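You operate a simulated robot arm through the tools that you are given. There is no shell and no other tool. Be economical: measure what you need, move in short steps, check, and stop when the job is done.

You are at the controls of a simulated two-armed robot. One attempt, no reset.

JOB
Pick up the green tin from the top of the old chest with one hand, pass it to the other hand and put it on the top of the low wooden bench. Set down upright: green tin.

The check looks at the end state, three seconds after you hand in, the way a careful person would. Anything else that was tipped, shoved, dropped, spilled or broken makes it a failure.

ROBOT AND FRAMES
Two 7-joint arms with two-finger parallel grippers on one trunk, on a base that drives. Base frame: it is fixed to the floor where the robot stands at the start and does not move with it; the origin is under the middle of the robot, x ahead of it, y to its left, z up. Readings come in m, rad, newtons and seconds.
The left shoulder is at the start at [0.033, 0.171, 1.031], the right one opposite. With the tool pointing down near the work surface each hand reaches from about 0.1 to 0.68 m from the robot's upright axis, wherever it stands, measured 20 degrees to its own side. Places, roughly: top of the low wooden bench [-1.6, 2.2, 0.3]. Payload 3.43 kg a hand.
Tool frame (each hand has its own): the origin (TCP) lies between the finger pads and is the grasp point; the fingertips stand 0.034 m ahead of it; z points along the fingers, y is the line along which they close. Largest opening 0.128 m; finger width 0.024, thickness 0.012; the body of the gripper, 0.048 by 0.13 m, starts 0.096 m behind the TCP.
Orientation is that of the tool frame in the base frame, as [roll, pitch, yaw] about the fixed x, y, z axes, in that order (R = Rz(yaw) Ry(pitch) Rx(roll)). With the fingers straight down and closing along the base's y, the tool's x points along the base's -x, its y along +y and its z along -z.

CONTROLS
- The arms move only by the tool step_arm. It takes "left_series", "right_series" or both (then of equal length, played together; a hand with none holds still); each is text: rows parted by semicolons, each of 7 numbers parted by spaces: the finger opening in m, from 0 to 0.128, then the shift along the base's x, y, z in m, then the turn, a rotation vector about the base's x, y, z in rad. In form: grip dx dy dz rx ry rz; .... A call has 1 to 8 rows; each row shifts and turns the commanded pose from where the row before left it. Each row takes 0.2 s and may step no farther than 0.05 m and 0.15 rad from the row before; otherwise, or with a gripper value out of range, the whole call is refused. A pose out of reach is approached as far as the arm can. The call stops where the force on the tool passes 40 N (or 10 N more than at its start, if that is more) or the arm is blocked; 0.2 s more then pass. Each finger travels about 0.108 m/s and halts on what it meets, pressing with about 29 N; the grip force reading is that of the motor and also rises with nothing between the fingers. The clock runs only during rows and for 0.2 s after the last one: add rows that do not move to give the fingers time. It gives the time, the measured TCP pose, the force on the tool (base axes), the opening and the grip force at its end, in the units of the frame above (readings bear some noise), with the torque about the TCP (base axes, N m) and any sound that the robot's microphone picked up.
- Cameras (640 x 400 px; columns grow to the right, rows downward): "scene" is now at [0.1231, -0.026, 1.1763]; the picture's right is [-0.24, -0.97, -0.01], its down [-0.70, 0.18, -0.69] and it looks along [0.67, -0.15, -0.73] (base axes); focal length 261 px, centre (320, 200). "left" rides on the left gripper at [0.076, 0.011, -0.16] in its tool frame; the picture's right is [-0.15, 0.99, 0.00], its down [-0.88, -0.13, -0.46] and it looks along [-0.45, -0.07, 0.89] (tool axes); focal length 234 px, centre (320, 200). "right" rides on the right gripper at [0.076, -0.011, -0.16] in its tool frame; the picture's right is [0.15, 0.99, 0.00], its down [-0.88, 0.13, -0.46] and it looks along [-0.45, 0.07, 0.89] (tool axes); focal length 234 px, centre (320, 200). There is no depth. A picture from a camera that has moved, and an enlarged one, comes with that camera's place and axes in the base frame and with its lens.
- snapshot(camera): a new picture of that camera. The clock stands still meanwhile.
- raise_lower(by): slides the trunk up (or, below 0, down) by that many m; the arms and the scene camera ride with it, the base frame stays. It gives what a move gives, with no picture.
- steer(legs): drives the robot by 1 to 6 legs, each [ahead, turn to the left] in m and rad, along the robot's own axes; the way and the turn of a leg run together, so that a leg with both is an arc; at most 1.5 m and 3.142 rad a leg. The arms and the cameras ride along, it lands a little off, and it stops where it bumps. It gives what a move gives.
- aim_head(pan, tilt): turns the head with the scene camera to pan (to the left, within 1.396 rad either way) and tilt (down, from -0.506 to 1.204), counted from straight ahead of the robot. It gives what a move gives.
- zoom(camera, box): a new picture of the part [left, top, right, bottom] of that camera's present view, enlarged. The clock stands still meanwhile.
- close_job(): hands the job in; it is judged then, once.

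Go step by step. Nothing tells you exact positions but the pictures and the camera data: compare them with the known pose of the tool, close in by small moves and look again before you grip or let go. The budget is 120 turns and 108 pictures, counting those below and the enlarged ones. Unless the task says otherwise, let go and move clear before handing in.

The tools are called after "Request:" by a JSON object that holds its "name" and its "arguments". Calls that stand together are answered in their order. step_arm: Moves the arms, as the interface text tells. Its arguments: {"type":"object","properties":{"left_series":{"type":"string"},"right_series":{"type":"string"}},"required":[]} The other tools are called the same way: raise_lower (by) slides the trunk up or down; steer (legs) drives the base; aim_head (pan, tilt) turns the head that bears the scene camera; snapshot (camera) takes a picture; zoom (camera, box) takes an enlarged picture of a part of a camera's view; close_job () hands the job in.

At the start:

```text
time_s: 0.0
left_tool_pos: [0.4064, 0.1259, 0.8953]
left_ee_rot: [3.135, 0.024, -3.141]
left_contact_force: [-0.7, 0.6, 0.2]
left_moment: [0.01, 0.02, 0.01]
left_width: 0.1279
left_finger_force: 0.0
right_tool_pos: [0.2766, -0.2036, 0.8336]
right_ee_rot: [-3.133, 0.049, -3.052]
right_contact_force: [0.3, 0.2, 0.9]
right_moment: [0.03, 0.0, 0.0]
right_width: 0.1281
right_finger_force: 0.0
trunk travel left (down, up): [-0.2, 0.201]
robot x, y, heading: [-0.0019, 0.0006, -0.006]
head pan, tilt: [-0.232, 0.833]
```

scene: 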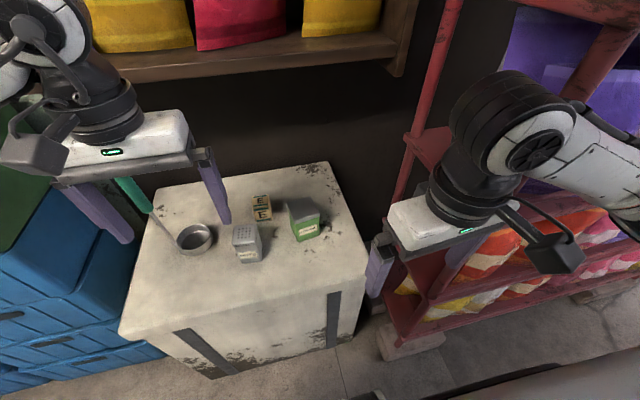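
right: 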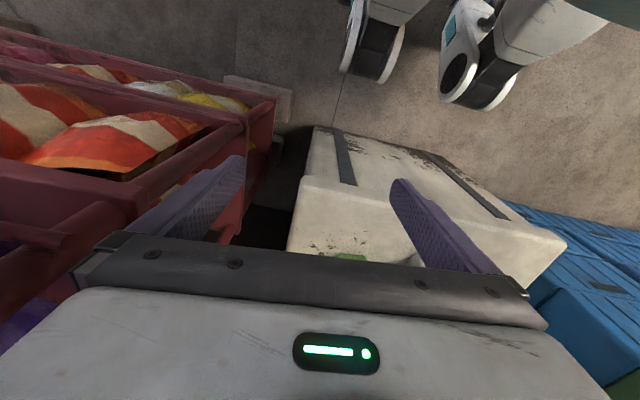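
left: 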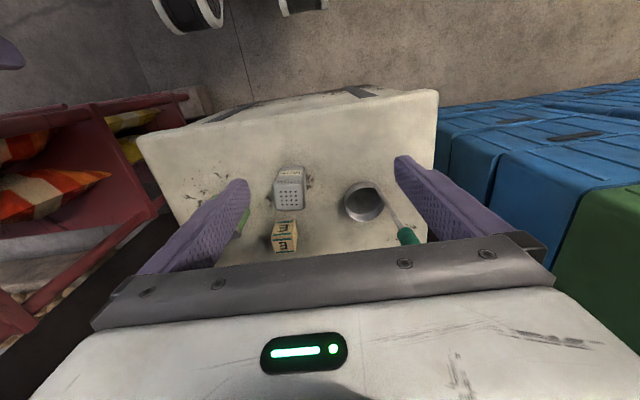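

The chest top stands ahead with a pan, a grater-like shaker, a block and the green tin at the right. I'll zoom in on the tin first.

Request:
{"name": "zoom", "arguments": {"camera": "scene", "box": [200, 150, 400, 275]}}

```text
3.20 times, centred on (300, 212) of scene
camera zoom: at [0.1231, -0.026, 1.1763], right [-0.24, -0.97, -0.01], down [-0.7, 0.18, -0.69], along [0.67, -0.15, -0.73], focal length 835 px, centre (384, 160)
```

zoom: 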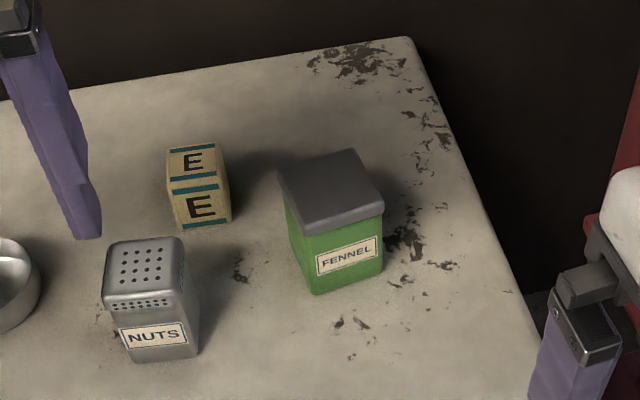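

The FENNEL tin is about 0.06 m square and 0.085 m tall, at about [0.539, -0.076], turned about 0.13 rad. I'll bring the right hand above it and shift the left hand aside.

Request:
{"name": "step_arm", "arguments": {"right_series": "0.11 0.0437 0.0213 0 0 0 0.0075;0.11 0.0437 0.0213 0 0 0 0.0075;0.11 0.0437 0.0213 0 0 0 0.0075;0.11 0.0437 0.0213 0 0 0 0.0075;0.11 0.0437 0.0213 0 0 0 0.0075;0.11 0.0437 0.0213 0 0 0 0.0075;0.11 0 0 0 0 0 0", "left_series": "0.11 0 0.03 0 0 0 0;0.11 0 0.03 0 0 0 0;0.11 0 0.03 0 0 0 0;0.11 0 0.02 0 0 0 0;0.11 0 0 0 0 0 0;0.11 0 0 0 0 0 0;0.11 0 0 0 0 0 0"}}

Request:
{"name": "snapshot", "arguments": {"camera": "right"}}

Request:
{"name": "snapshot", "arguments": {"camera": "scene"}}

```text
time_s: 0.9
left_tool_pos: [0.3878, 0.1986, 0.8932]
left_ee_rot: [-3.134, 0.017, 3.077]
left_contact_force: [1.6, -2.0, 0.8]
left_moment: [0.15, 0.15, 0.0]
left_width: 0.1103
left_finger_force: 0.1
right_tool_pos: [0.3494, -0.1444, 0.8367]
right_ee_rot: [-3.103, 0.065, -2.998]
right_contact_force: [-1.5, -0.5, 0.4]
right_moment: [-0.01, -0.14, -0.02]
right_width: 0.1101
right_finger_force: 0.1
trunk travel left (down, up): [-0.2, 0.201]
robot x, y, heading: [-0.0348, 0.0004, -0.299]
head pan, tilt: [-0.232, 0.833]
stopped in row 4 (left hand): the arm was blocked; the commanded pose is now the measured one
```

```text
103 pictures are left
camera right: at [0.2659, -0.1619, 0.9907], right [-0.28, 0.96, -0.05], down [0.82, 0.27, 0.51], along [0.5, 0.11, -0.86], focal length 234 px, centre (320, 200)
```

right: 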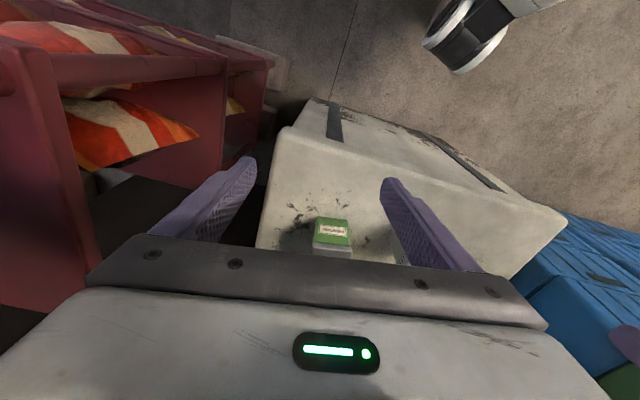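

```text
102 pictures are left
camera scene: at [0.0847, -0.0535, 1.177], right [-0.5, -0.86, 0.0], down [-0.63, 0.37, -0.69], along [0.59, -0.34, -0.73], focal length 261 px, centre (320, 200)
```

scene: 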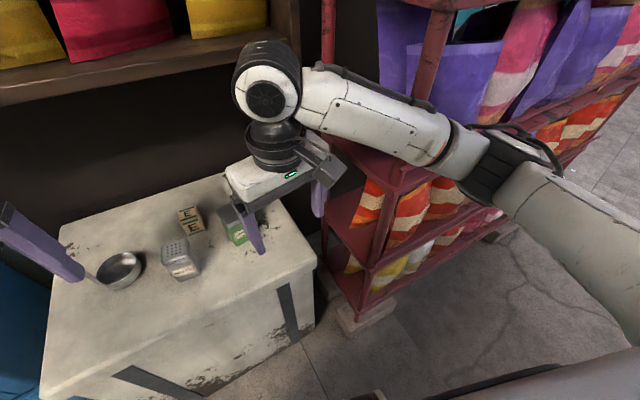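

The base swung to the right by 0.3 rad: the arm was blocked by something. I'll look left and around to find out what before moving on.

Request:
{"name": "aim_head", "arguments": {"pan": 1.1, "tilt": 0.5}}

Request:
{"name": "snapshot", "arguments": {"camera": "scene"}}

Request:
{"name": "snapshot", "arguments": {"camera": "left"}}

Request:
{"name": "aim_head", "arguments": {"pan": -0.9, "tilt": 0.6}}

Request:
{"name": "snapshot", "arguments": {"camera": "scene"}}

```text
time_s: 2.4
left_tool_pos: [0.4033, 0.1764, 0.8903]
left_ee_rot: [-3.117, 0.016, 3.016]
left_contact_force: [-0.4, -0.3, -0.1]
left_moment: [0.04, -0.01, 0.01]
left_width: 0.1099
left_finger_force: 0.1
right_tool_pos: [0.3437, -0.1541, 0.8385]
right_ee_rot: [-3.094, 0.071, -3.029]
right_contact_force: [0.5, -0.2, 0.7]
right_moment: [-0.03, 0.01, 0.02]
right_width: 0.11
right_finger_force: 0.1
trunk travel left (down, up): [-0.2, 0.201]
robot x, y, heading: [-0.0307, -0.0006, -0.282]
head pan, tilt: [1.1, 0.499]
```

```text
101 pictures are left
camera scene: at [0.0855, 0.0632, 1.2027], right [0.73, -0.69, 0.02], down [-0.32, -0.36, -0.88], along [0.61, 0.63, -0.48], focal length 261 px, centre (320, 200)
```

scene: 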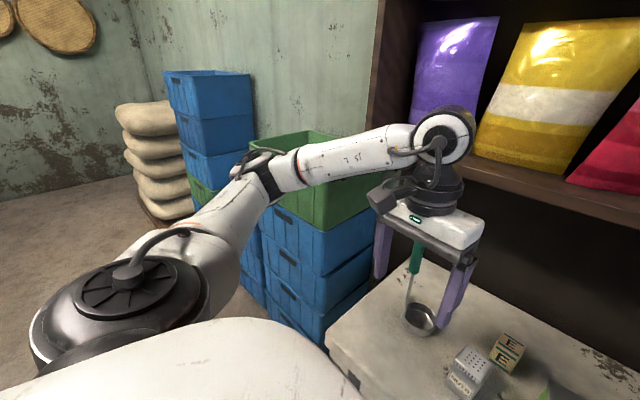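

```text
100 pictures are left
camera left: at [0.3276, 0.2015, 1.0481], right [0.27, 0.96, -0.02], down [0.85, -0.23, 0.47], along [0.45, -0.14, -0.88], focal length 234 px, centre (320, 200)
```

left: 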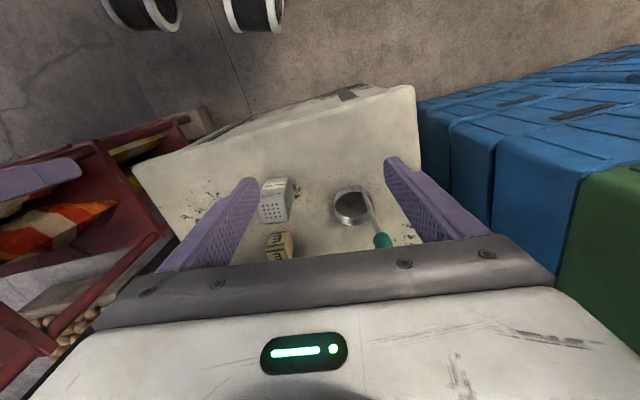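

```text
time_s: 4.3
left_tool_pos: [0.4031, 0.1759, 0.8908]
left_ee_rot: [-3.12, 0.014, 3.017]
left_contact_force: [-0.1, 0.1, -0.4]
left_moment: [0.01, 0.01, 0.01]
left_width: 0.1102
left_finger_force: 0.1
right_tool_pos: [0.3441, -0.1561, 0.8386]
right_ee_rot: [-3.096, 0.072, -3.03]
right_contact_force: [0.8, 0.1, 0.1]
right_moment: [0.01, -0.01, 0.02]
right_width: 0.1099
right_finger_force: 0.0
trunk travel left (down, up): [-0.2, 0.201]
robot x, y, heading: [-0.0272, -0.0022, -0.285]
head pan, tilt: [-0.901, 0.6]
```

```text
99 pictures are left
camera scene: at [0.0557, -0.0856, 1.196], right [-0.93, -0.38, -0.01], down [-0.2, 0.51, -0.84], along [0.32, -0.77, -0.55], focal length 261 px, centre (320, 200)
```

scene: 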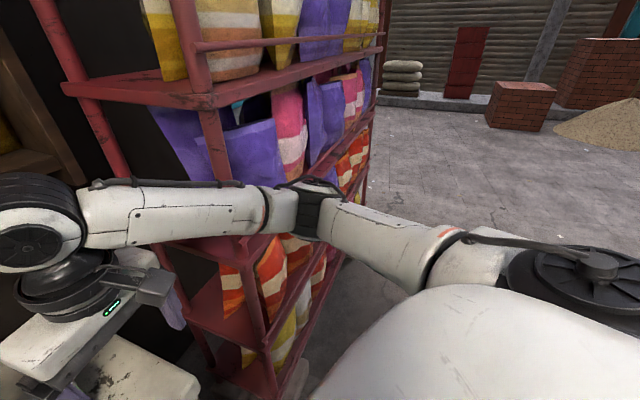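

Both elbows are cramped: crates sit left of the robot and the red shelf sits right. I'll back off straight and turn a little left, so that the right arm can reach the tin nearly straight.

Request:
{"name": "steer", "arguments": {"legs": [[-0.16, 0], [0, 0.485]]}}

Request:
{"name": "aim_head", "arguments": {"pan": -0.2, "tilt": 0.6}}

Request:
{"name": "snapshot", "arguments": {"camera": "scene"}}

```text
time_s: 7.1
left_tool_pos: [0.1278, 0.4001, 0.8867]
left_ee_rot: [-3.136, 0.0, -2.775]
left_contact_force: [-0.5, 0.5, 0.9]
left_moment: [-0.03, -0.01, 0.0]
left_width: 0.1101
left_finger_force: 0.0
right_tool_pos: [0.2426, 0.0699, 0.8298]
right_ee_rot: [-3.114, 0.049, -2.581]
right_contact_force: [-0.1, -0.5, 0.2]
right_moment: [0.04, 0.01, -0.02]
right_width: 0.1101
right_finger_force: 0.0
trunk travel left (down, up): [-0.2, 0.201]
robot x, y, heading: [-0.1802, 0.0433, 0.201]
head pan, tilt: [-0.901, 0.6]
```

```text
time_s: 8.2
left_tool_pos: [0.1277, 0.3995, 0.8878]
left_ee_rot: [-3.136, -0.002, -2.775]
left_contact_force: [-0.5, -1.5, 0.8]
left_moment: [-0.01, -0.01, 0.0]
left_width: 0.1099
left_finger_force: 0.0
right_tool_pos: [0.2432, 0.071, 0.8285]
right_ee_rot: [-3.115, 0.051, -2.581]
right_contact_force: [-0.8, 0.8, 0.3]
right_moment: [0.01, -0.03, -0.01]
right_width: 0.11
right_finger_force: 0.1
trunk travel left (down, up): [-0.2, 0.201]
robot x, y, heading: [-0.1823, 0.0469, 0.209]
head pan, tilt: [-0.201, 0.6]
```

```text
98 pictures are left
camera scene: at [-0.0283, 0.0597, 1.1928], right [0.01, -1.0, 0.0], down [-0.56, 0.0, -0.83], along [0.83, 0.0, -0.56], focal length 261 px, centre (320, 200)
```

scene: 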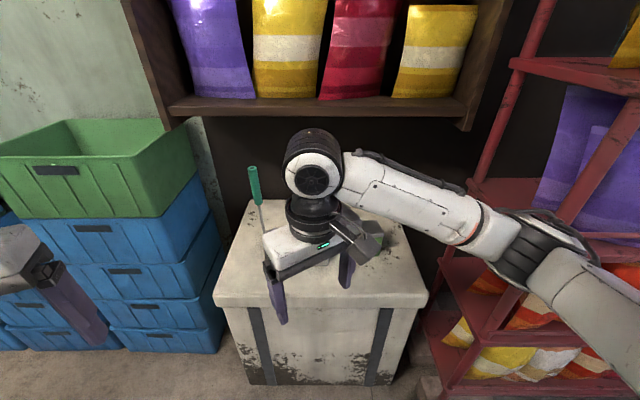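

The crates look undisturbed and the arms are now clear. I'll extend the right hand toward the tin and square its yaw to the tin's faces.

Request:
{"name": "step_arm", "arguments": {"right_series": "0.11 0.0414 -0.0262 0 0 0 -0.0854;0.11 0.0414 -0.0262 0 0 0 -0.0854;0.11 0.0414 -0.0262 0 0 0 -0.0854;0.11 0.0414 -0.0262 0 0 0 -0.0854;0.11 0.0414 -0.0262 0 0 0 -0.0854;0.11 0 0 0 0 0 0"}}

Request:
{"name": "snapshot", "arguments": {"camera": "scene"}}

Request:
{"name": "snapshot", "arguments": {"camera": "right"}}

```text
time_s: 9.6
left_tool_pos: [0.1271, 0.4005, 0.887]
left_ee_rot: [-3.136, -0.002, -2.775]
left_contact_force: [0.2, -0.6, -0.5]
left_moment: [-0.02, 0.02, 0.02]
left_width: 0.1099
left_finger_force: 0.0
right_tool_pos: [0.4528, -0.0604, 0.8281]
right_ee_rot: [-3.113, 0.049, -3.01]
right_contact_force: [0.4, 0.2, -0.2]
right_moment: [-0.01, 0.0, 0.0]
right_width: 0.1097
right_finger_force: 0.1
trunk travel left (down, up): [-0.2, 0.201]
robot x, y, heading: [-0.1841, 0.0465, 0.208]
head pan, tilt: [-0.201, 0.6]
```

```text
97 pictures are left
camera scene: at [-0.0283, 0.0597, 1.1928], right [0.01, -1.0, 0.0], down [-0.56, 0.0, -0.83], along [0.83, 0.0, -0.56], focal length 261 px, centre (320, 200)
```

scene: 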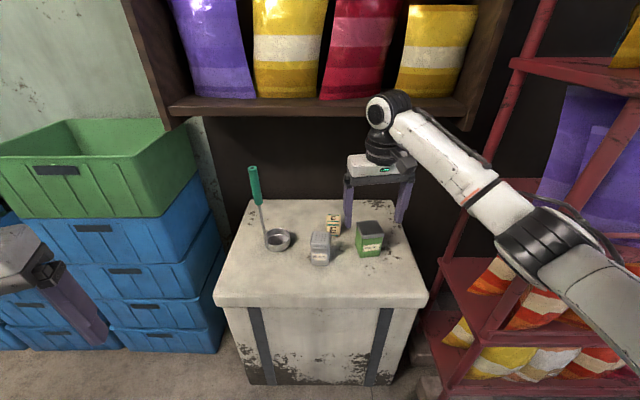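

```text
96 pictures are left
camera right: at [0.3714, -0.079, 0.9835], right [-0.27, 0.96, -0.04], down [0.83, 0.26, 0.5], along [0.48, 0.11, -0.87], focal length 234 px, centre (320, 200)
```

right: 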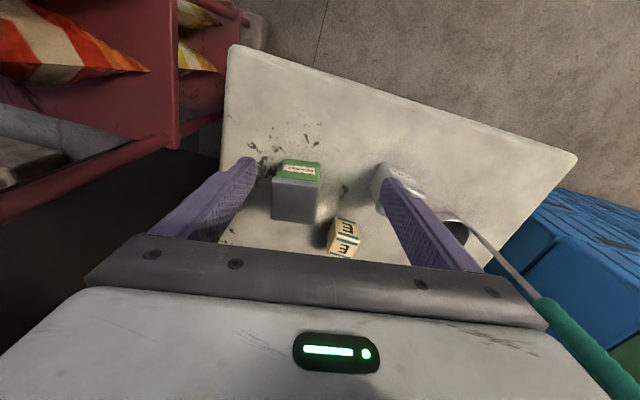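

The tin centre comes out at [0.538, -0.077] from this view too. I'll zoom to read its yaw.

Request:
{"name": "zoom", "arguments": {"camera": "right", "box": [216, 140, 376, 240]}}

```text
4.00 times, centred on (296, 190) of right
camera zoom: at [0.3714, -0.079, 0.9835], right [-0.27, 0.96, -0.04], down [0.83, 0.26, 0.5], along [0.48, 0.11, -0.87], focal length 937 px, centre (416, 240)
```

zoom: 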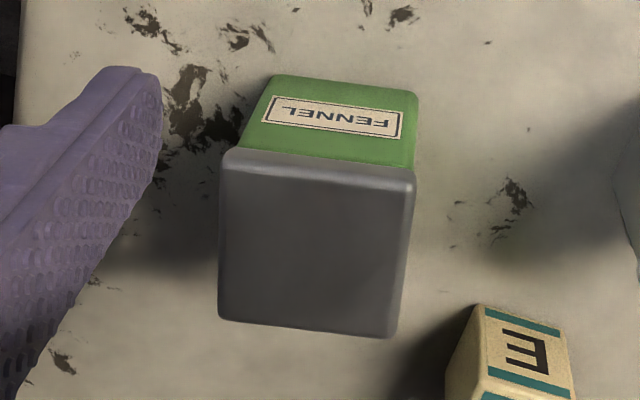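

The tin is centred at [0.540, -0.077] with yaw about 0.15. I'll drive ahead 0.1 m with the hand high, keeping the elbow clear of the shelf.

Request:
{"name": "steer", "arguments": {"legs": [[0.095, 0]]}}

Request:
{"name": "snapshot", "arguments": {"camera": "scene"}}

```text
time_s: 10.7
left_tool_pos: [0.218, 0.4188, 0.8875]
left_ee_rot: [-3.136, -0.002, -2.778]
left_contact_force: [-0.4, -1.3, 0.4]
left_moment: [0.02, 0.02, -0.01]
left_width: 0.1102
left_finger_force: 0.0
right_tool_pos: [0.543, -0.0431, 0.8271]
right_ee_rot: [-3.112, 0.048, -3.009]
right_contact_force: [-0.4, -0.4, -0.5]
right_moment: [0.02, 0.0, 0.01]
right_width: 0.1099
right_finger_force: 0.0
trunk travel left (down, up): [-0.2, 0.201]
robot x, y, heading: [-0.0961, 0.0619, 0.206]
head pan, tilt: [-0.201, 0.6]
```

```text
94 pictures are left
camera scene: at [0.0625, 0.0784, 1.1927], right [0.0, -1.0, 0.0], down [-0.57, 0.0, -0.82], along [0.82, 0.0, -0.57], focal length 261 px, centre (320, 200)
```

scene: 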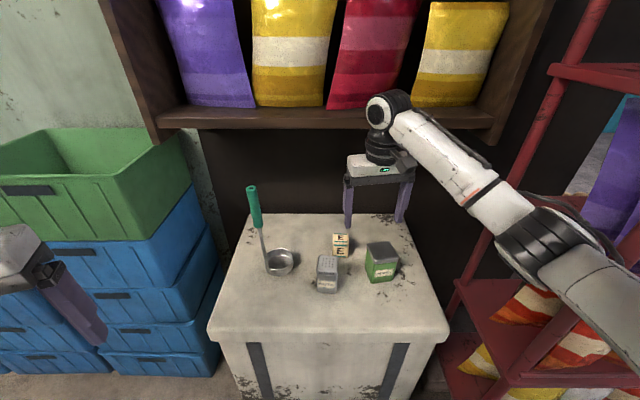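

The hand is over the tin, shifted 0.034 m to the left. I'll align it, then go down to just above the lid and check.

Request:
{"name": "step_arm", "arguments": {"right_series": "0.11 -0.001 -0.017 0 0.014 0.025 0.01;0.11 -0.002 -0.017 0 0.014 0.024 0.01;0.11 0 0 -0.035 0 0 0;0.11 0 0 -0.03 0 0 0;0.11 0 0 0 0 0 0"}}

Request:
{"name": "snapshot", "arguments": {"camera": "right"}}

Request:
{"name": "zoom", "arguments": {"camera": "scene", "box": [300, 150, 460, 300]}}

```text
time_s: 11.9
left_tool_pos: [0.2173, 0.4178, 0.887]
left_ee_rot: [-3.136, -0.003, -2.777]
left_contact_force: [0.9, -0.1, 0.8]
left_moment: [0.0, 0.03, 0.04]
left_width: 0.11
left_finger_force: 0.1
right_tool_pos: [0.5407, -0.0762, 0.7632]
right_ee_rot: [3.135, 0.006, -2.993]
right_contact_force: [-0.8, 0.1, 0.3]
right_moment: [0.04, -0.03, 0.03]
right_width: 0.1101
right_finger_force: 0.1
trunk travel left (down, up): [-0.2, 0.201]
robot x, y, heading: [-0.0969, 0.0631, 0.202]
head pan, tilt: [-0.201, 0.6]
```

```text
93 pictures are left
camera right: at [0.4667, -0.1, 0.9222], right [-0.29, 0.96, 0.01], down [0.85, 0.26, 0.46], along [0.44, 0.14, -0.89], focal length 234 px, centre (320, 200)
```

right: 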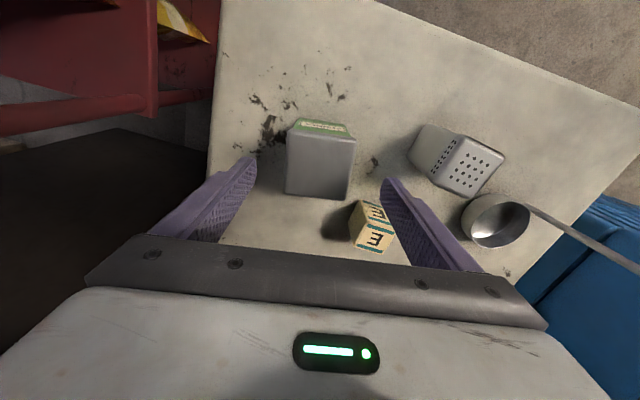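

```text
2.67 times, centred on (380, 225) of scene
camera zoom: at [0.0622, 0.0783, 1.1928], right [0.0, -1.0, 0.0], down [-0.56, 0.0, -0.83], along [0.83, 0.0, -0.56], focal length 696 px, centre (160, 133)
```

zoom: 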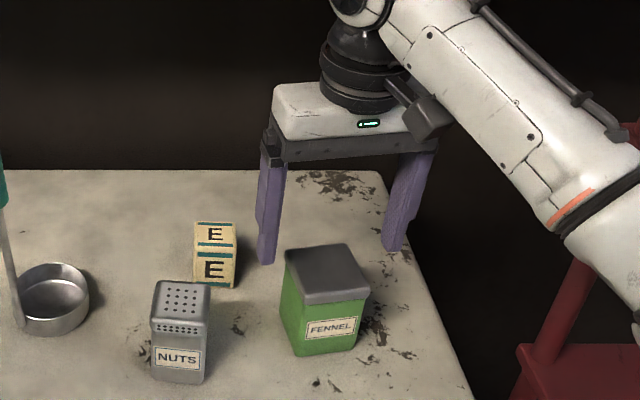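

The alignment matches the prediction and the fingers clear the block. I'll go down and close.

Request:
{"name": "step_arm", "arguments": {"right_series": "0.1 -0.001 -0.001 -0.03 0 0 0;0.1 0 0 -0.03 0 0 0;0.1 0 0 -0.02 0 0 0;0.1 0 0 0 0 0 0;0.05 0 0 0 0 0 0;0.05 0 0 0 0 0 0;0.05 0 0 0 0 0 0"}}

Request:
{"name": "zoom", "arguments": {"camera": "scene", "box": [300, 150, 460, 300]}}

```text
time_s: 13.5
left_tool_pos: [0.2194, 0.4175, 0.8868]
left_ee_rot: [-3.137, -0.001, -2.776]
left_contact_force: [-0.5, -0.5, 0.3]
left_moment: [0.02, 0.01, -0.01]
left_width: 0.1101
left_finger_force: 0.0
right_tool_pos: [0.5397, -0.0768, 0.6821]
right_ee_rot: [3.137, 0.005, -2.992]
right_contact_force: [-0.7, 0.1, 0.3]
right_moment: [-0.02, 0.01, 0.0]
right_width: 0.0647
right_finger_force: 29.2
trunk travel left (down, up): [-0.2, 0.201]
robot x, y, heading: [-0.0905, 0.0647, 0.202]
head pan, tilt: [-0.201, 0.6]
```

```text
2.67 times, centred on (380, 225) of scene
camera zoom: at [0.0623, 0.0783, 1.1928], right [0.0, -1.0, 0.0], down [-0.57, 0.0, -0.82], along [0.82, 0.0, -0.57], focal length 696 px, centre (160, 133)
```

zoom: 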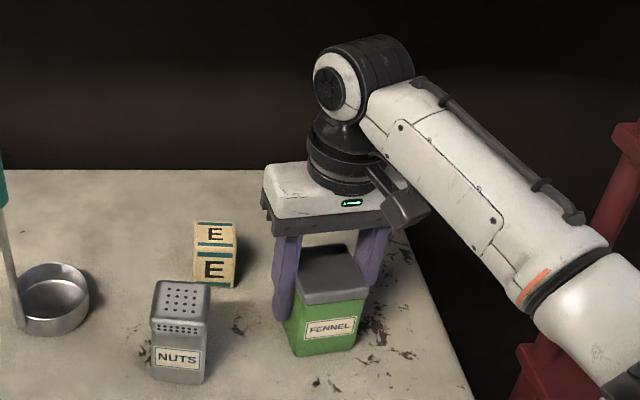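

The tin is gripped at 0.065 m with 29 N. I'll lift it straight up.

Request:
{"name": "step_arm", "arguments": {"right_series": "0.05 0 0 0.03 0 0 0;0.05 0 0 0.04 0 0 0;0.05 0 0 0.04 0 0 0;0.05 0 0 0.04 0 0 0;0.05 0 0 0 0 0 0"}}

Request:
{"name": "snapshot", "arguments": {"camera": "scene"}}

```text
time_s: 14.7
left_tool_pos: [0.219, 0.4178, 0.8864]
left_ee_rot: [-3.136, -0.001, -2.778]
left_contact_force: [0.5, -0.5, 0.2]
left_moment: [0.0, -0.04, -0.03]
left_width: 0.1099
left_finger_force: 0.1
right_tool_pos: [0.5366, -0.0763, 0.8306]
right_ee_rot: [3.138, 0.007, -2.992]
right_contact_force: [-0.4, -0.2, -2.0]
right_moment: [-0.01, 0.0, -0.03]
right_width: 0.0647
right_finger_force: 29.2
trunk travel left (down, up): [-0.2, 0.201]
robot x, y, heading: [-0.0914, 0.065, 0.206]
head pan, tilt: [-0.201, 0.6]
```

```text
90 pictures are left
camera scene: at [0.0623, 0.0783, 1.1928], right [0.0, -1.0, 0.0], down [-0.57, 0.0, -0.82], along [0.82, 0.0, -0.57], focal length 261 px, centre (320, 200)
```

scene: 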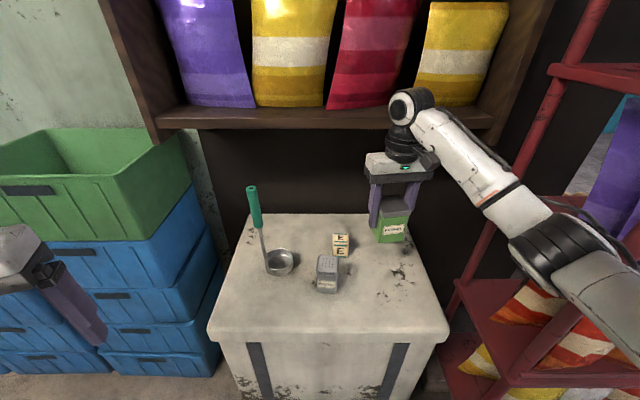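

The tin is in hand. I'll look to both rear sides before backing off.

Request:
{"name": "aim_head", "arguments": {"pan": 1.39, "tilt": 0.45}}

Request:
{"name": "snapshot", "arguments": {"camera": "scene"}}

Request:
{"name": "aim_head", "arguments": {"pan": -1.39, "tilt": 0.45}}

Request:
{"name": "snapshot", "arguments": {"camera": "scene"}}

```text
time_s: 16.4
left_tool_pos: [0.2186, 0.418, 0.8866]
left_ee_rot: [-3.135, -0.002, -2.776]
left_contact_force: [0.5, 0.1, 0.3]
left_moment: [0.01, -0.03, 0.02]
left_width: 0.11
left_finger_force: 0.2
right_tool_pos: [0.5357, -0.0773, 0.8316]
right_ee_rot: [3.134, 0.004, -2.992]
right_contact_force: [0.1, -1.3, -1.8]
right_moment: [-0.03, -0.03, 0.01]
right_width: 0.0644
right_finger_force: 28.7
trunk travel left (down, up): [-0.2, 0.201]
robot x, y, heading: [-0.0924, 0.0609, 0.202]
head pan, tilt: [1.389, 0.45]
```

```text
89 pictures are left
camera scene: at [-0.0281, 0.1698, 1.2064], right [1.0, 0.02, 0.0], down [0.01, -0.44, -0.9], along [-0.02, 0.9, -0.44], focal length 261 px, centre (320, 200)
```

scene: 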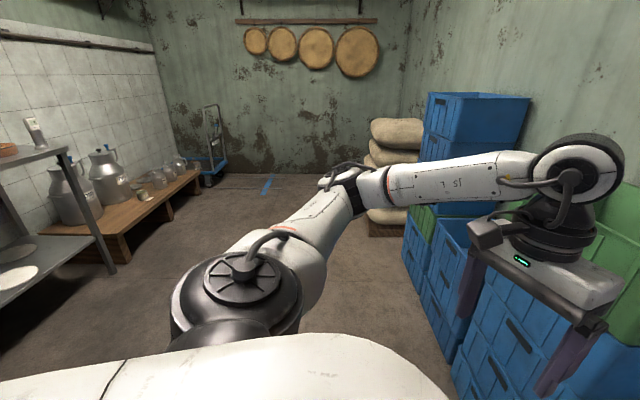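

```text
time_s: 18.8
left_tool_pos: [0.2179, 0.4179, 0.8867]
left_ee_rot: [-3.135, -0.001, -2.777]
left_contact_force: [0.6, -0.5, 0.2]
left_moment: [0.01, 0.01, 0.01]
left_width: 0.1102
left_finger_force: 0.0
right_tool_pos: [0.5359, -0.0763, 0.8314]
right_ee_rot: [3.135, 0.005, -2.992]
right_contact_force: [-0.2, -0.6, -1.2]
right_moment: [0.0, 0.03, 0.01]
right_width: 0.0646
right_finger_force: 29.1
trunk travel left (down, up): [-0.2, 0.201]
robot x, y, heading: [-0.0958, 0.0645, 0.206]
head pan, tilt: [-1.389, 0.45]
```

```text
88 pictures are left
camera scene: at [0.0086, -0.0072, 1.2064], right [-0.93, -0.38, 0.0], down [-0.16, 0.4, -0.9], along [0.34, -0.83, -0.44], focal length 261 px, centre (320, 200)
```

scene: 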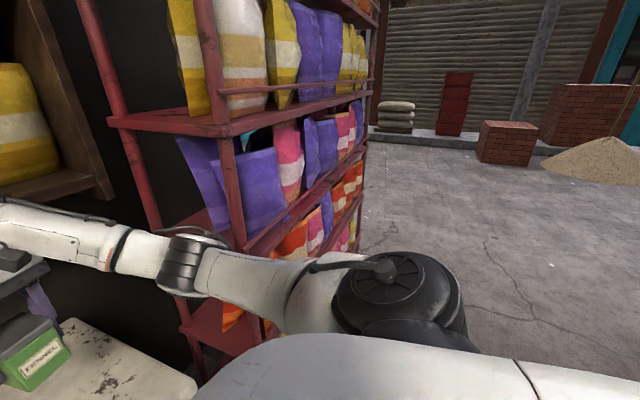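

The bench stands on the far wall, with its front edge near x ≈ -1.28 and y from 1.5 to 2.65, carrying cans and jars. I'll back off first to open floor for the handover.

Request:
{"name": "steer", "arguments": {"legs": [[-0.38, 0]]}}

Request:
{"name": "aim_head", "arguments": {"pan": 0.0, "tilt": 0.6}}

Request:
{"name": "snapshot", "arguments": {"camera": "scene"}}

```text
time_s: 21.2
left_tool_pos: [-0.1634, 0.3403, 0.887]
left_ee_rot: [-3.137, -0.002, -2.769]
left_contact_force: [-0.8, 0.0, 0.1]
left_moment: [0.03, 0.01, 0.01]
left_width: 0.1102
left_finger_force: 0.1
right_tool_pos: [0.1598, -0.1514, 0.8323]
right_ee_rot: [3.135, 0.004, -2.985]
right_contact_force: [0.3, -0.4, -1.9]
right_moment: [0.02, 0.01, -0.01]
right_width: 0.0645
right_finger_force: 29.3
trunk travel left (down, up): [-0.2, 0.201]
robot x, y, heading: [-0.4726, -0.0177, 0.213]
head pan, tilt: [-1.389, 0.45]
```

```text
time_s: 22.8
left_tool_pos: [-0.161, 0.3409, 0.8868]
left_ee_rot: [-3.136, -0.002, -2.768]
left_contact_force: [-0.5, -0.6, 0.3]
left_moment: [0.0, 0.0, -0.02]
left_width: 0.1101
left_finger_force: 0.2
right_tool_pos: [0.1604, -0.1514, 0.8316]
right_ee_rot: [3.134, 0.006, -2.983]
right_contact_force: [-1.3, -0.4, -2.1]
right_moment: [0.0, 0.03, 0.01]
right_width: 0.0647
right_finger_force: 28.8
trunk travel left (down, up): [-0.2, 0.201]
robot x, y, heading: [-0.4724, -0.0093, 0.216]
head pan, tilt: [0.0, 0.6]
```

```text
87 pictures are left
camera scene: at [-0.3176, 0.0171, 1.1928], right [0.21, -0.98, 0.0], down [-0.55, -0.12, -0.82], along [0.81, 0.17, -0.57], focal length 261 px, centre (320, 200)
```

scene: 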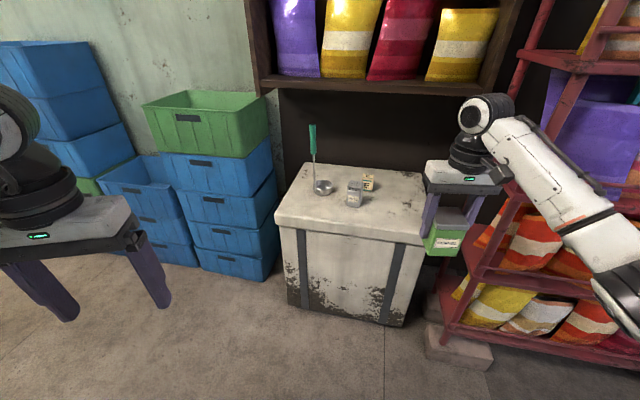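

I'm clear of everything. I'll turn the robot to heading zero so that its axes line up with the base frame for the handover.

Request:
{"name": "steer", "arguments": {"legs": [[-0.05, 0], [0, -0.216]]}}

```text
time_s: 24.5
left_tool_pos: [-0.1422, 0.2535, 0.8863]
left_ee_rot: [-3.136, 0.0, -2.987]
left_contact_force: [-0.3, 0.5, 0.4]
left_moment: [-0.01, -0.01, 0.03]
left_width: 0.1099
left_finger_force: 0.1
right_tool_pos: [0.0647, -0.2963, 0.8314]
right_ee_rot: [3.134, 0.005, 3.08]
right_contact_force: [-0.2, 0.1, -0.5]
right_moment: [0.02, -0.02, 0.0]
right_width: 0.0649
right_finger_force: 28.9
trunk travel left (down, up): [-0.2, 0.201]
robot x, y, heading: [-0.5194, -0.0249, -0.002]
head pan, tilt: [0.0, 0.6]
```

The axes are now aligned. I'll bring the tin in front of the robot with the right hand turned 45°, while the left hand yaws the opposite way, ready to come in along the right hand's closing line.

Request:
{"name": "step_arm", "arguments": {"right_series": "0.05 0.0022 0.0316 -0.0073 0 0 0.121;0.05 0.0022 0.0316 -0.0073 0 0 0.121;0.05 0.0022 0.0316 -0.0073 0 0 0.121;0.05 0.0022 0.0316 -0.0073 0 0 0.121;0.05 0.0022 0.0316 -0.0073 0 0 0.121;0.05 0.0022 0.0316 -0.0073 0 0 0.121;0.05 0.0022 0.0316 -0.0073 0 0 0.121;0.05 0 0 0 0 0 0", "left_series": "0.11 0 -0.005 0 0 0 -0.134;0.11 0 -0.005 0 0 0 -0.134;0.11 0 -0.005 0 0 0 -0.134;0.11 0 -0.005 0 0 0 -0.134;0.11 0 -0.005 0 0 0 -0.134;0.11 0 -0.005 0 0 0 -0.134;0.11 0 -0.005 0 0 0 -0.134;0.11 0 0 0 0 0 0"}}

Request:
{"name": "snapshot", "arguments": {"camera": "scene"}}

```text
time_s: 26.3
left_tool_pos: [-0.1427, 0.2195, 0.8866]
left_ee_rot: [-3.137, 0.0, 2.356]
left_contact_force: [1.3, 0.1, -0.2]
left_moment: [0.01, 0.03, -0.02]
left_width: 0.1101
left_finger_force: 0.1
right_tool_pos: [0.0799, -0.0737, 0.7815]
right_ee_rot: [3.137, 0.005, -2.354]
right_contact_force: [-0.3, 0.4, -1.6]
right_moment: [-0.01, -0.02, -0.01]
right_width: 0.0645
right_finger_force: 28.8
trunk travel left (down, up): [-0.2, 0.201]
robot x, y, heading: [-0.5209, -0.0272, -0.005]
head pan, tilt: [0.0, 0.6]
```

```text
86 pictures are left
camera scene: at [-0.3638, -0.0279, 1.1928], right [-0.01, -1.0, 0.0], down [-0.57, 0.0, -0.82], along [0.82, 0.0, -0.57], focal length 261 px, centre (320, 200)
```

scene: 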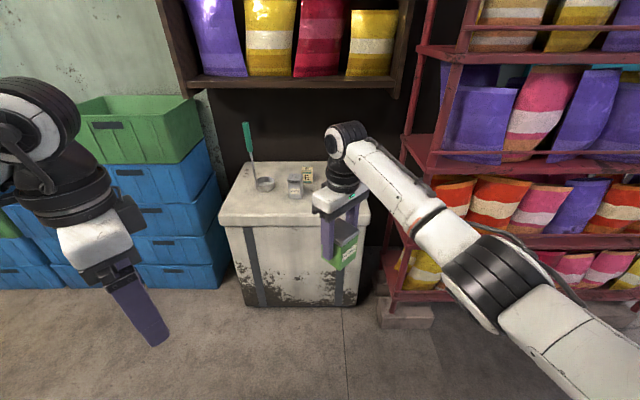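

Both hands are turned as planned. Now I'll tilt the left hand 55° from vertical and bring it to a standoff 0.2 m from the tin along its approach line.

Request:
{"name": "step_arm", "arguments": {"left_series": "0.11 0.0153 -0.0254 -0.0025 -0.097 -0.097 0;0.11 0.0153 -0.0254 -0.0025 -0.097 -0.097 0;0.11 0.0153 -0.0254 -0.0025 -0.097 -0.097 0;0.11 0.0153 -0.0254 -0.0025 -0.097 -0.097 0;0.11 0.0153 -0.0254 -0.0025 -0.097 -0.097 0;0.11 0.0153 -0.0254 -0.0025 -0.097 -0.097 0;0.11 0.0153 -0.0254 -0.0025 -0.097 -0.097 0;0.11 0 0 0 0 0 0"}}

Request:
{"name": "snapshot", "arguments": {"camera": "scene"}}

Request:
{"name": "snapshot", "arguments": {"camera": "left"}}

```text
time_s: 28.1
left_tool_pos: [-0.0337, 0.0412, 0.8686]
left_ee_rot: [-3.135, 0.96, 2.361]
left_contact_force: [0.5, 0.3, -1.1]
left_moment: [0.02, -0.03, 0.0]
left_width: 0.1098
left_finger_force: 0.0
right_tool_pos: [0.0801, -0.0737, 0.7803]
right_ee_rot: [3.137, 0.006, -2.356]
right_contact_force: [0.5, 0.2, -2.3]
right_moment: [-0.02, -0.04, -0.03]
right_width: 0.0645
right_finger_force: 28.9
trunk travel left (down, up): [-0.2, 0.201]
robot x, y, heading: [-0.5189, -0.0246, -0.004]
head pan, tilt: [0.0, 0.6]
```

```text
85 pictures are left
camera scene: at [-0.3638, -0.0279, 1.1928], right [-0.01, -1.0, 0.0], down [-0.57, 0.0, -0.82], along [0.82, 0.0, -0.57], focal length 261 px, centre (320, 200)
```

scene: 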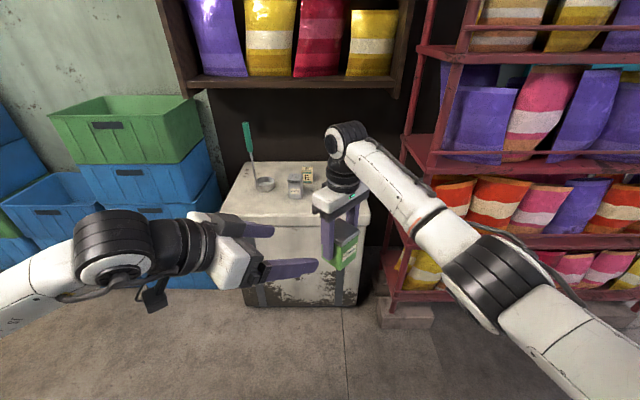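

```text
84 pictures are left
camera left: at [-0.1486, 0.1726, 0.8979], right [0.76, 0.64, 0.12], down [0.0, -0.18, 0.98], along [0.65, -0.75, -0.14], focal length 234 px, centre (320, 200)
```

left: 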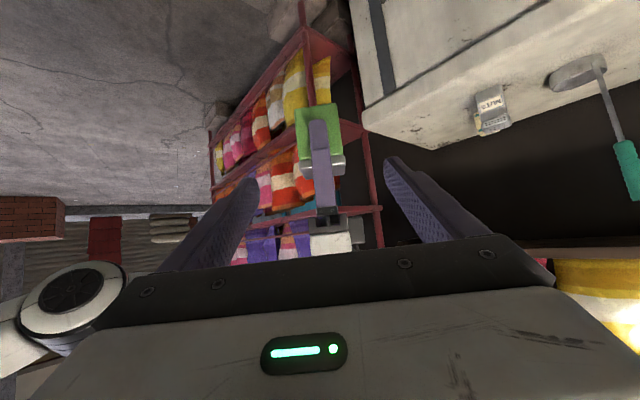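

The tin sits centred between the left fingers in the left wrist view. I'll advance 0.12 m and check again.

Request:
{"name": "step_arm", "arguments": {"left_series": "0.11 0.0228 -0.023 -0.023 0 0 0;0.11 0.0228 -0.023 -0.023 0 0 0;0.11 0.0228 -0.023 -0.023 0 0 0;0.11 0 0 0 0 0 0"}}

Request:
{"name": "snapshot", "arguments": {"camera": "left"}}

Request:
{"name": "zoom", "arguments": {"camera": "scene", "box": [200, 120, 440, 300]}}

```text
time_s: 29.1
left_tool_pos: [0.035, -0.0271, 0.7984]
left_ee_rot: [-3.136, 0.957, 2.36]
left_contact_force: [-0.4, 0.2, 0.3]
left_moment: [0.03, 0.01, -0.02]
left_width: 0.11
left_finger_force: 0.0
right_tool_pos: [0.0793, -0.0742, 0.7802]
right_ee_rot: [3.136, 0.007, -2.357]
right_contact_force: [-0.4, -0.8, -2.4]
right_moment: [0.0, -0.04, -0.01]
right_width: 0.0644
right_finger_force: 29.2
trunk travel left (down, up): [-0.2, 0.201]
robot x, y, heading: [-0.5182, -0.0251, -0.008]
head pan, tilt: [0.0, 0.6]
```

```text
83 pictures are left
camera left: at [-0.0806, 0.1044, 0.8284], right [0.76, 0.64, 0.12], down [0.0, -0.18, 0.98], along [0.65, -0.75, -0.14], focal length 234 px, centre (320, 200)
```

left: 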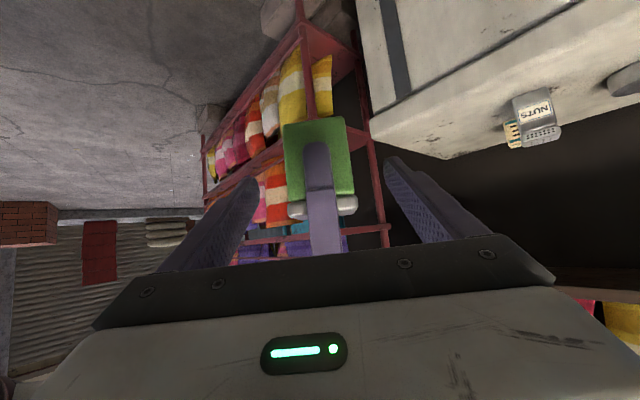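

```text
2.22 times, centred on (320, 210) of scene
camera zoom: at [-0.3638, -0.0279, 1.1928], right [-0.01, -1.0, 0.0], down [-0.57, 0.0, -0.82], along [0.82, 0.0, -0.57], focal length 580 px, centre (320, 178)
```

zoom: 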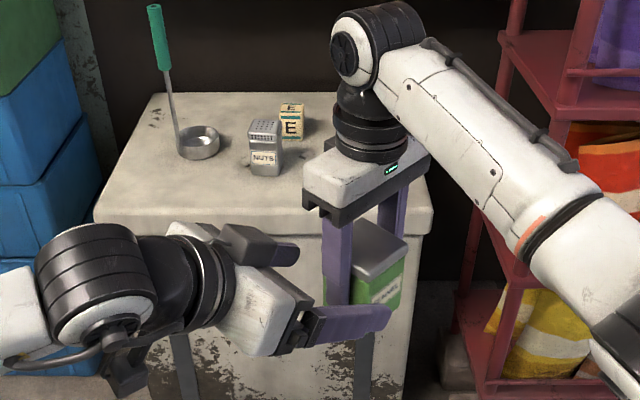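

Everything lines up. I'll finish the approach with the left fingers around the tin.

Request:
{"name": "step_arm", "arguments": {"left_series": "0.11 0.0148 -0.0157 -0.015 0 0 0;0.11 0.0148 -0.0157 -0.015 0 0 0;0.11 0.0147 -0.0157 -0.015 0 0 0;0.11 0 0 0 0 0 0"}}

Request:
{"name": "snapshot", "arguments": {"camera": "left"}}

Request:
{"name": "zoom", "arguments": {"camera": "scene", "box": [240, 130, 400, 290]}}

```text
time_s: 30.1
left_tool_pos: [0.0811, -0.0759, 0.7533]
left_ee_rot: [-3.134, 0.959, 2.36]
left_contact_force: [-0.3, -0.2, 0.2]
left_moment: [-0.03, -0.02, 0.0]
left_width: 0.1101
left_finger_force: 0.0
right_tool_pos: [0.0805, -0.0745, 0.7809]
right_ee_rot: [3.136, 0.006, -2.355]
right_contact_force: [-0.9, -0.4, -1.4]
right_moment: [-0.01, -0.01, 0.0]
right_width: 0.0644
right_finger_force: 29.1
trunk travel left (down, up): [-0.2, 0.201]
robot x, y, heading: [-0.5182, -0.028, -0.011]
head pan, tilt: [0.0, 0.6]
```

```text
81 pictures are left
camera left: at [-0.0347, 0.0555, 0.7838], right [0.76, 0.64, 0.12], down [0.0, -0.18, 0.98], along [0.65, -0.75, -0.14], focal length 234 px, centre (320, 200)
```

left: 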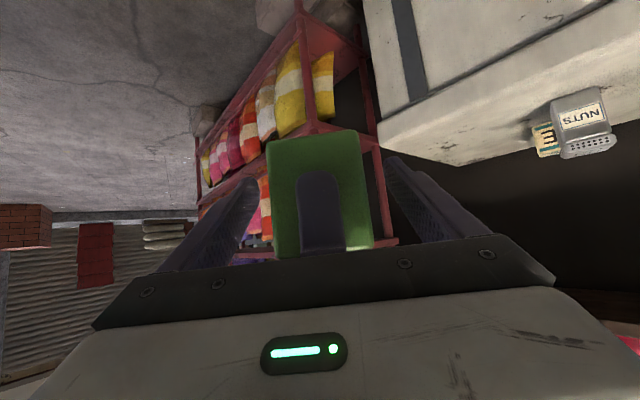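

```text
2.50 times, centred on (320, 210) of scene
camera zoom: at [-0.3638, -0.0279, 1.1928], right [-0.01, -1.0, 0.0], down [-0.57, 0.0, -0.82], along [0.82, 0.0, -0.57], focal length 652 px, centre (320, 175)
```

zoom: 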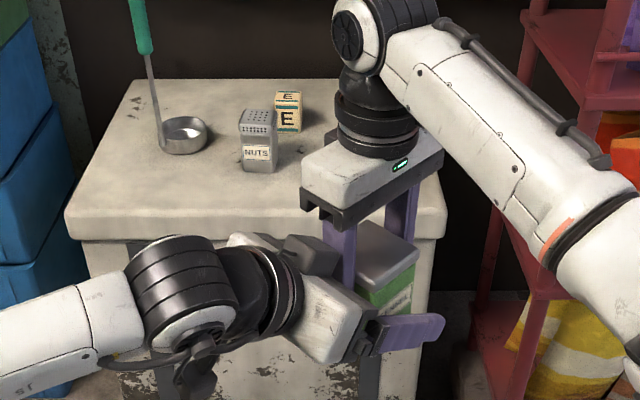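

The left fingers straddle the tin. I'll close the left hand.

Request:
{"name": "step_arm", "arguments": {"left_series": "0.05 0 0 0 0 0 0;0.05 0 0 0 0 0 0;0.05 0 0 0 0 0 0;0.05 0 0 0 0 0 0"}}

Request:
{"name": "snapshot", "arguments": {"camera": "left"}}

```text
time_s: 31.1
left_tool_pos: [0.0801, -0.0758, 0.7546]
left_ee_rot: [-3.132, 0.958, 2.36]
left_contact_force: [1.9, -0.6, 0.0]
left_moment: [0.57, -0.41, 0.53]
left_width: 0.0616
left_finger_force: 28.5
right_tool_pos: [0.0798, -0.0735, 0.7814]
right_ee_rot: [3.135, 0.002, -2.356]
right_contact_force: [-2.0, 1.2, -1.2]
right_moment: [-0.58, 0.46, -0.55]
right_width: 0.0645
right_finger_force: 29.1
trunk travel left (down, up): [-0.2, 0.201]
robot x, y, heading: [-0.5171, -0.0292, -0.006]
head pan, tilt: [0.0, 0.6]
```

```text
79 pictures are left
camera left: at [-0.0348, 0.0558, 0.7838], right [0.76, 0.64, 0.12], down [0.0, -0.18, 0.98], along [0.65, -0.75, -0.14], focal length 234 px, centre (320, 200)
```

left: 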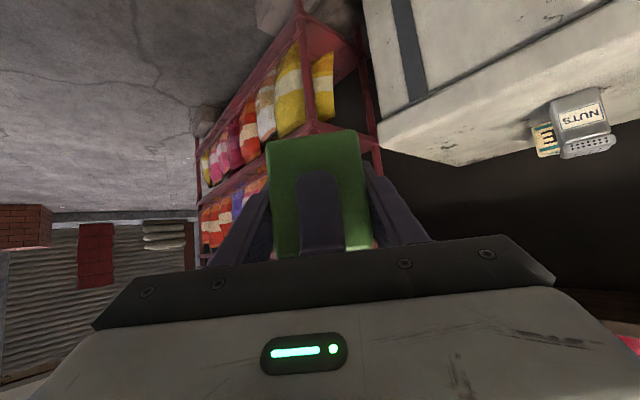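

The left holds at 0.062 m with 28 N. I'll open the right slightly so that it clears the left palm, then raise it.

Request:
{"name": "step_arm", "arguments": {"right_series": "0.082 0 0 0 0 0 0;0.082 0 0 0 0 0 0;0.082 0 0 0 0 0 0"}}

Request:
{"name": "zoom", "arguments": {"camera": "scene", "box": [240, 130, 400, 290]}}

```text
time_s: 31.9
left_tool_pos: [0.0799, -0.0756, 0.7526]
left_ee_rot: [-3.131, 0.957, 2.36]
left_contact_force: [-7.5, 3.1, -2.9]
left_moment: [-0.32, -0.82, 0.21]
left_width: 0.0618
left_finger_force: 29.3
right_tool_pos: [0.0807, -0.0742, 0.7811]
right_ee_rot: [3.136, 0.007, -2.357]
right_contact_force: [7.8, -3.4, 1.9]
right_moment: [0.25, 0.6, -0.18]
right_width: 0.0776
right_finger_force: 0.0
trunk travel left (down, up): [-0.2, 0.201]
robot x, y, heading: [-0.5185, -0.0274, -0.005]
head pan, tilt: [0.0, 0.6]
```

```text
2.50 times, centred on (320, 210) of scene
camera zoom: at [-0.3638, -0.0279, 1.1928], right [-0.01, -1.0, 0.0], down [-0.57, 0.0, -0.82], along [0.82, 0.0, -0.57], focal length 652 px, centre (320, 175)
```

zoom: 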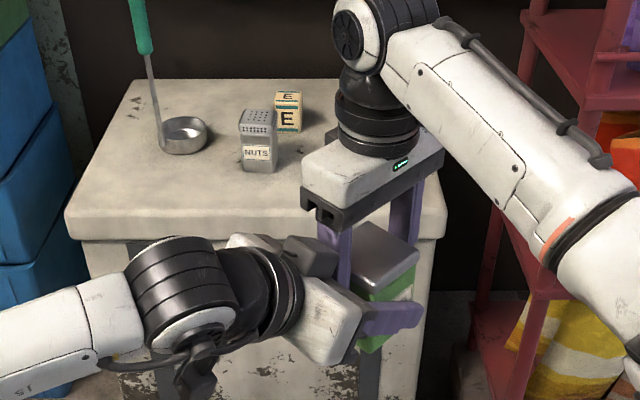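

The right's near finger touches the left palm at 0.078 m. I'll narrow it slightly to 0.073 and lift it straight off.

Request:
{"name": "step_arm", "arguments": {"right_series": "0.073 0 0 0 0 0 0;0.073 0 0 0 0 0 0"}}

Request:
{"name": "snapshot", "arguments": {"camera": "right"}}

```text
time_s: 32.5
left_tool_pos: [0.0806, -0.0766, 0.7543]
left_ee_rot: [-3.135, 0.957, 2.36]
left_contact_force: [0.1, 0.0, 0.4]
left_moment: [-0.01, 0.02, -0.05]
left_width: 0.0618
left_finger_force: 28.7
right_tool_pos: [0.0784, -0.0751, 0.7807]
right_ee_rot: [3.134, 0.006, -2.356]
right_contact_force: [1.1, 0.4, 0.5]
right_moment: [0.03, -0.05, 0.02]
right_width: 0.0731
right_finger_force: 0.1
trunk travel left (down, up): [-0.2, 0.201]
robot x, y, heading: [-0.518, -0.0279, -0.008]
head pan, tilt: [0.0, 0.6]
```

```text
77 pictures are left
camera right: at [0.0347, -0.136, 0.94], right [-0.8, 0.59, 0.01], down [0.53, 0.71, 0.46], along [0.27, 0.37, -0.89], focal length 234 px, centre (320, 200)
```

right: 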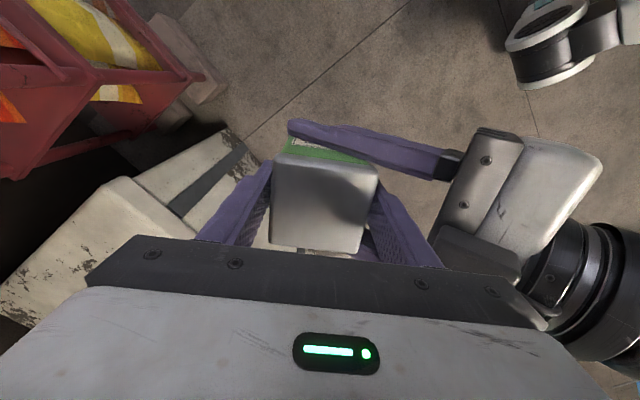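

Forces have gone to zero, so the right is free. I'm raising it.

Request:
{"name": "step_arm", "arguments": {"right_series": "0.073 0 0 0.015 0 0 0;0.073 0 0 0.03 0 0 0;0.073 0 0 0.03 0 0 0;0.073 0 0 0.03 0 0 0;0.073 0 0 0.03 0 0 0;0.073 0 0 0 0 0 0"}}

Request:
{"name": "snapshot", "arguments": {"camera": "scene"}}

```text
time_s: 33.9
left_tool_pos: [0.0807, -0.0756, 0.7544]
left_ee_rot: [-3.132, 0.957, 2.359]
left_contact_force: [1.0, 0.0, -0.8]
left_moment: [0.02, 0.03, 0.04]
left_width: 0.0619
left_finger_force: 28.6
right_tool_pos: [0.0775, -0.074, 0.9146]
right_ee_rot: [3.136, 0.005, -2.357]
right_contact_force: [-0.4, -1.0, 0.0]
right_moment: [0.01, 0.01, -0.05]
right_width: 0.073
right_finger_force: 0.1
trunk travel left (down, up): [-0.2, 0.201]
robot x, y, heading: [-0.5194, -0.0265, -0.007]
head pan, tilt: [0.0, 0.6]
```

```text
76 pictures are left
camera scene: at [-0.3639, -0.0279, 1.1928], right [-0.01, -1.0, 0.0], down [-0.57, 0.0, -0.82], along [0.82, 0.0, -0.57], focal length 261 px, centre (320, 200)
```

scene: 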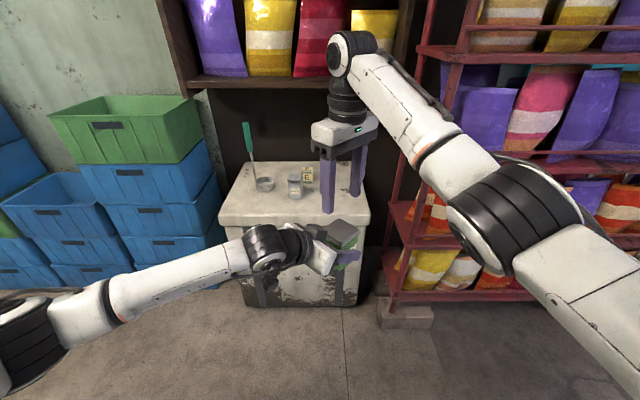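

The tin is held by the left hand alone. I'll draw the right hand back and turn the left hand to point straight ahead.

Request:
{"name": "step_arm", "arguments": {"right_series": "0.073 0 -0.04 0.02 0 0 -0.1;0.073 -0.03 -0.035 0 0 0 -0.131;0.073 -0.04 -0.025 0 0 0 -0.131;0.073 -0.045 -0.015 0 0 0 -0.131;0.073 -0.045 -0.01 0 0 0 -0.131;0.073 -0.045 -0.01 0 0 0 -0.131;0.073 0 0 0 0 0 0", "left_series": "0.05 0 0.01 0 0 0 0;0.05 -0.017 0.03 0 0 0 0.131;0.05 -0.017 0.03 0 0 0 0.131;0.05 -0.017 0.03 0 0 0 0.131;0.05 -0.017 0.03 0 0 0 0.131;0.05 -0.017 0.03 0 0 0 0.131;0.05 -0.017 0.03 0 0 0 0.131"}}

Request:
{"name": "snapshot", "arguments": {"camera": "scene"}}

```text
time_s: 35.5
left_tool_pos: [-0.0122, 0.1232, 0.7663]
left_ee_rot: [-3.073, 0.937, -3.141]
left_contact_force: [1.1, -0.6, -2.0]
left_moment: [-0.03, 0.01, -0.02]
left_width: 0.0614
left_finger_force: 28.8
left hand out of reach, approached as far as the arm can: row 5, 6
right_tool_pos: [-0.1295, -0.207, 0.9354]
right_ee_rot: [3.136, 0.006, -3.112]
right_contact_force: [-0.8, -0.3, 0.0]
right_moment: [0.01, -0.04, -0.04]
right_width: 0.073
right_finger_force: 0.1
trunk travel left (down, up): [-0.2, 0.201]
robot x, y, heading: [-0.5225, -0.0247, -0.004]
head pan, tilt: [0.0, 0.6]
```

```text
75 pictures are left
camera scene: at [-0.3641, -0.0269, 1.1928], right [-0.01, -1.0, 0.0], down [-0.56, 0.0, -0.83], along [0.83, 0.0, -0.56], focal length 261 px, centre (320, 200)
```

scene: 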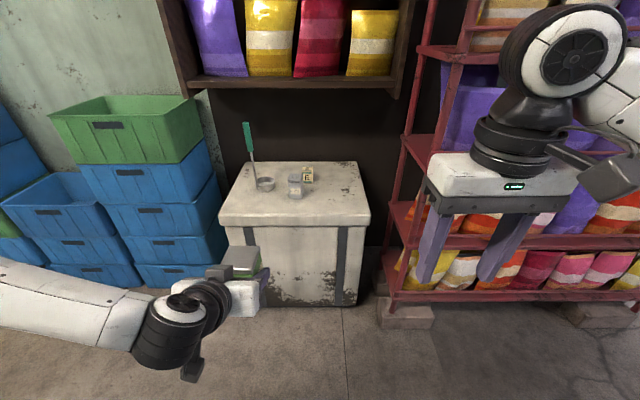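

The tin is held level and the left wrist is near its limit pointing straight ahead, which is acceptable for travel. I'll turn the robot left to face along +y toward the bench area and look.

Request:
{"name": "steer", "arguments": {"legs": [[0, 1.575]]}}

Request:
{"name": "aim_head", "arguments": {"pan": 0.5, "tilt": 0.4}}

Request:
{"name": "snapshot", "arguments": {"camera": "scene"}}

```text
time_s: 39.7
left_tool_pos: [-0.6692, 0.483, 0.7653]
left_ee_rot: [-3.071, 0.934, -1.569]
left_contact_force: [-0.2, 0.0, -1.8]
left_moment: [-0.01, -0.02, 0.0]
left_width: 0.0619
left_finger_force: 29.0
right_tool_pos: [-0.3395, 0.3658, 0.9349]
right_ee_rot: [3.135, 0.004, -1.54]
right_contact_force: [0.1, -0.1, -0.3]
right_moment: [0.02, -0.01, 0.0]
right_width: 0.0732
right_finger_force: 0.1
trunk travel left (down, up): [-0.2, 0.201]
robot x, y, heading: [-0.521, -0.0259, 1.566]
head pan, tilt: [0.0, 0.6]
```

```text
time_s: 40.6
left_tool_pos: [-0.6692, 0.4827, 0.7661]
left_ee_rot: [-3.071, 0.936, -1.568]
left_contact_force: [-0.3, 0.7, -0.7]
left_moment: [0.03, 0.03, 0.02]
left_width: 0.0616
left_finger_force: 29.1
right_tool_pos: [-0.3386, 0.3664, 0.9365]
right_ee_rot: [3.137, 0.006, -1.539]
right_contact_force: [-0.3, -0.5, 0.2]
right_moment: [0.01, 0.01, 0.01]
right_width: 0.0727
right_finger_force: 0.0
trunk travel left (down, up): [-0.2, 0.201]
robot x, y, heading: [-0.5215, -0.0243, 1.567]
head pan, tilt: [0.499, 0.4]
```

```text
74 pictures are left
camera scene: at [-0.5661, 0.1247, 1.211], right [0.88, 0.47, 0.0], down [0.18, -0.34, -0.92], along [-0.44, 0.81, -0.39], focal length 261 px, centre (320, 200)
```

scene: 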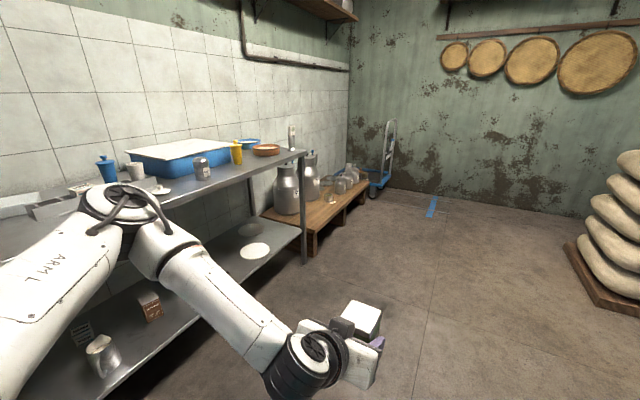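

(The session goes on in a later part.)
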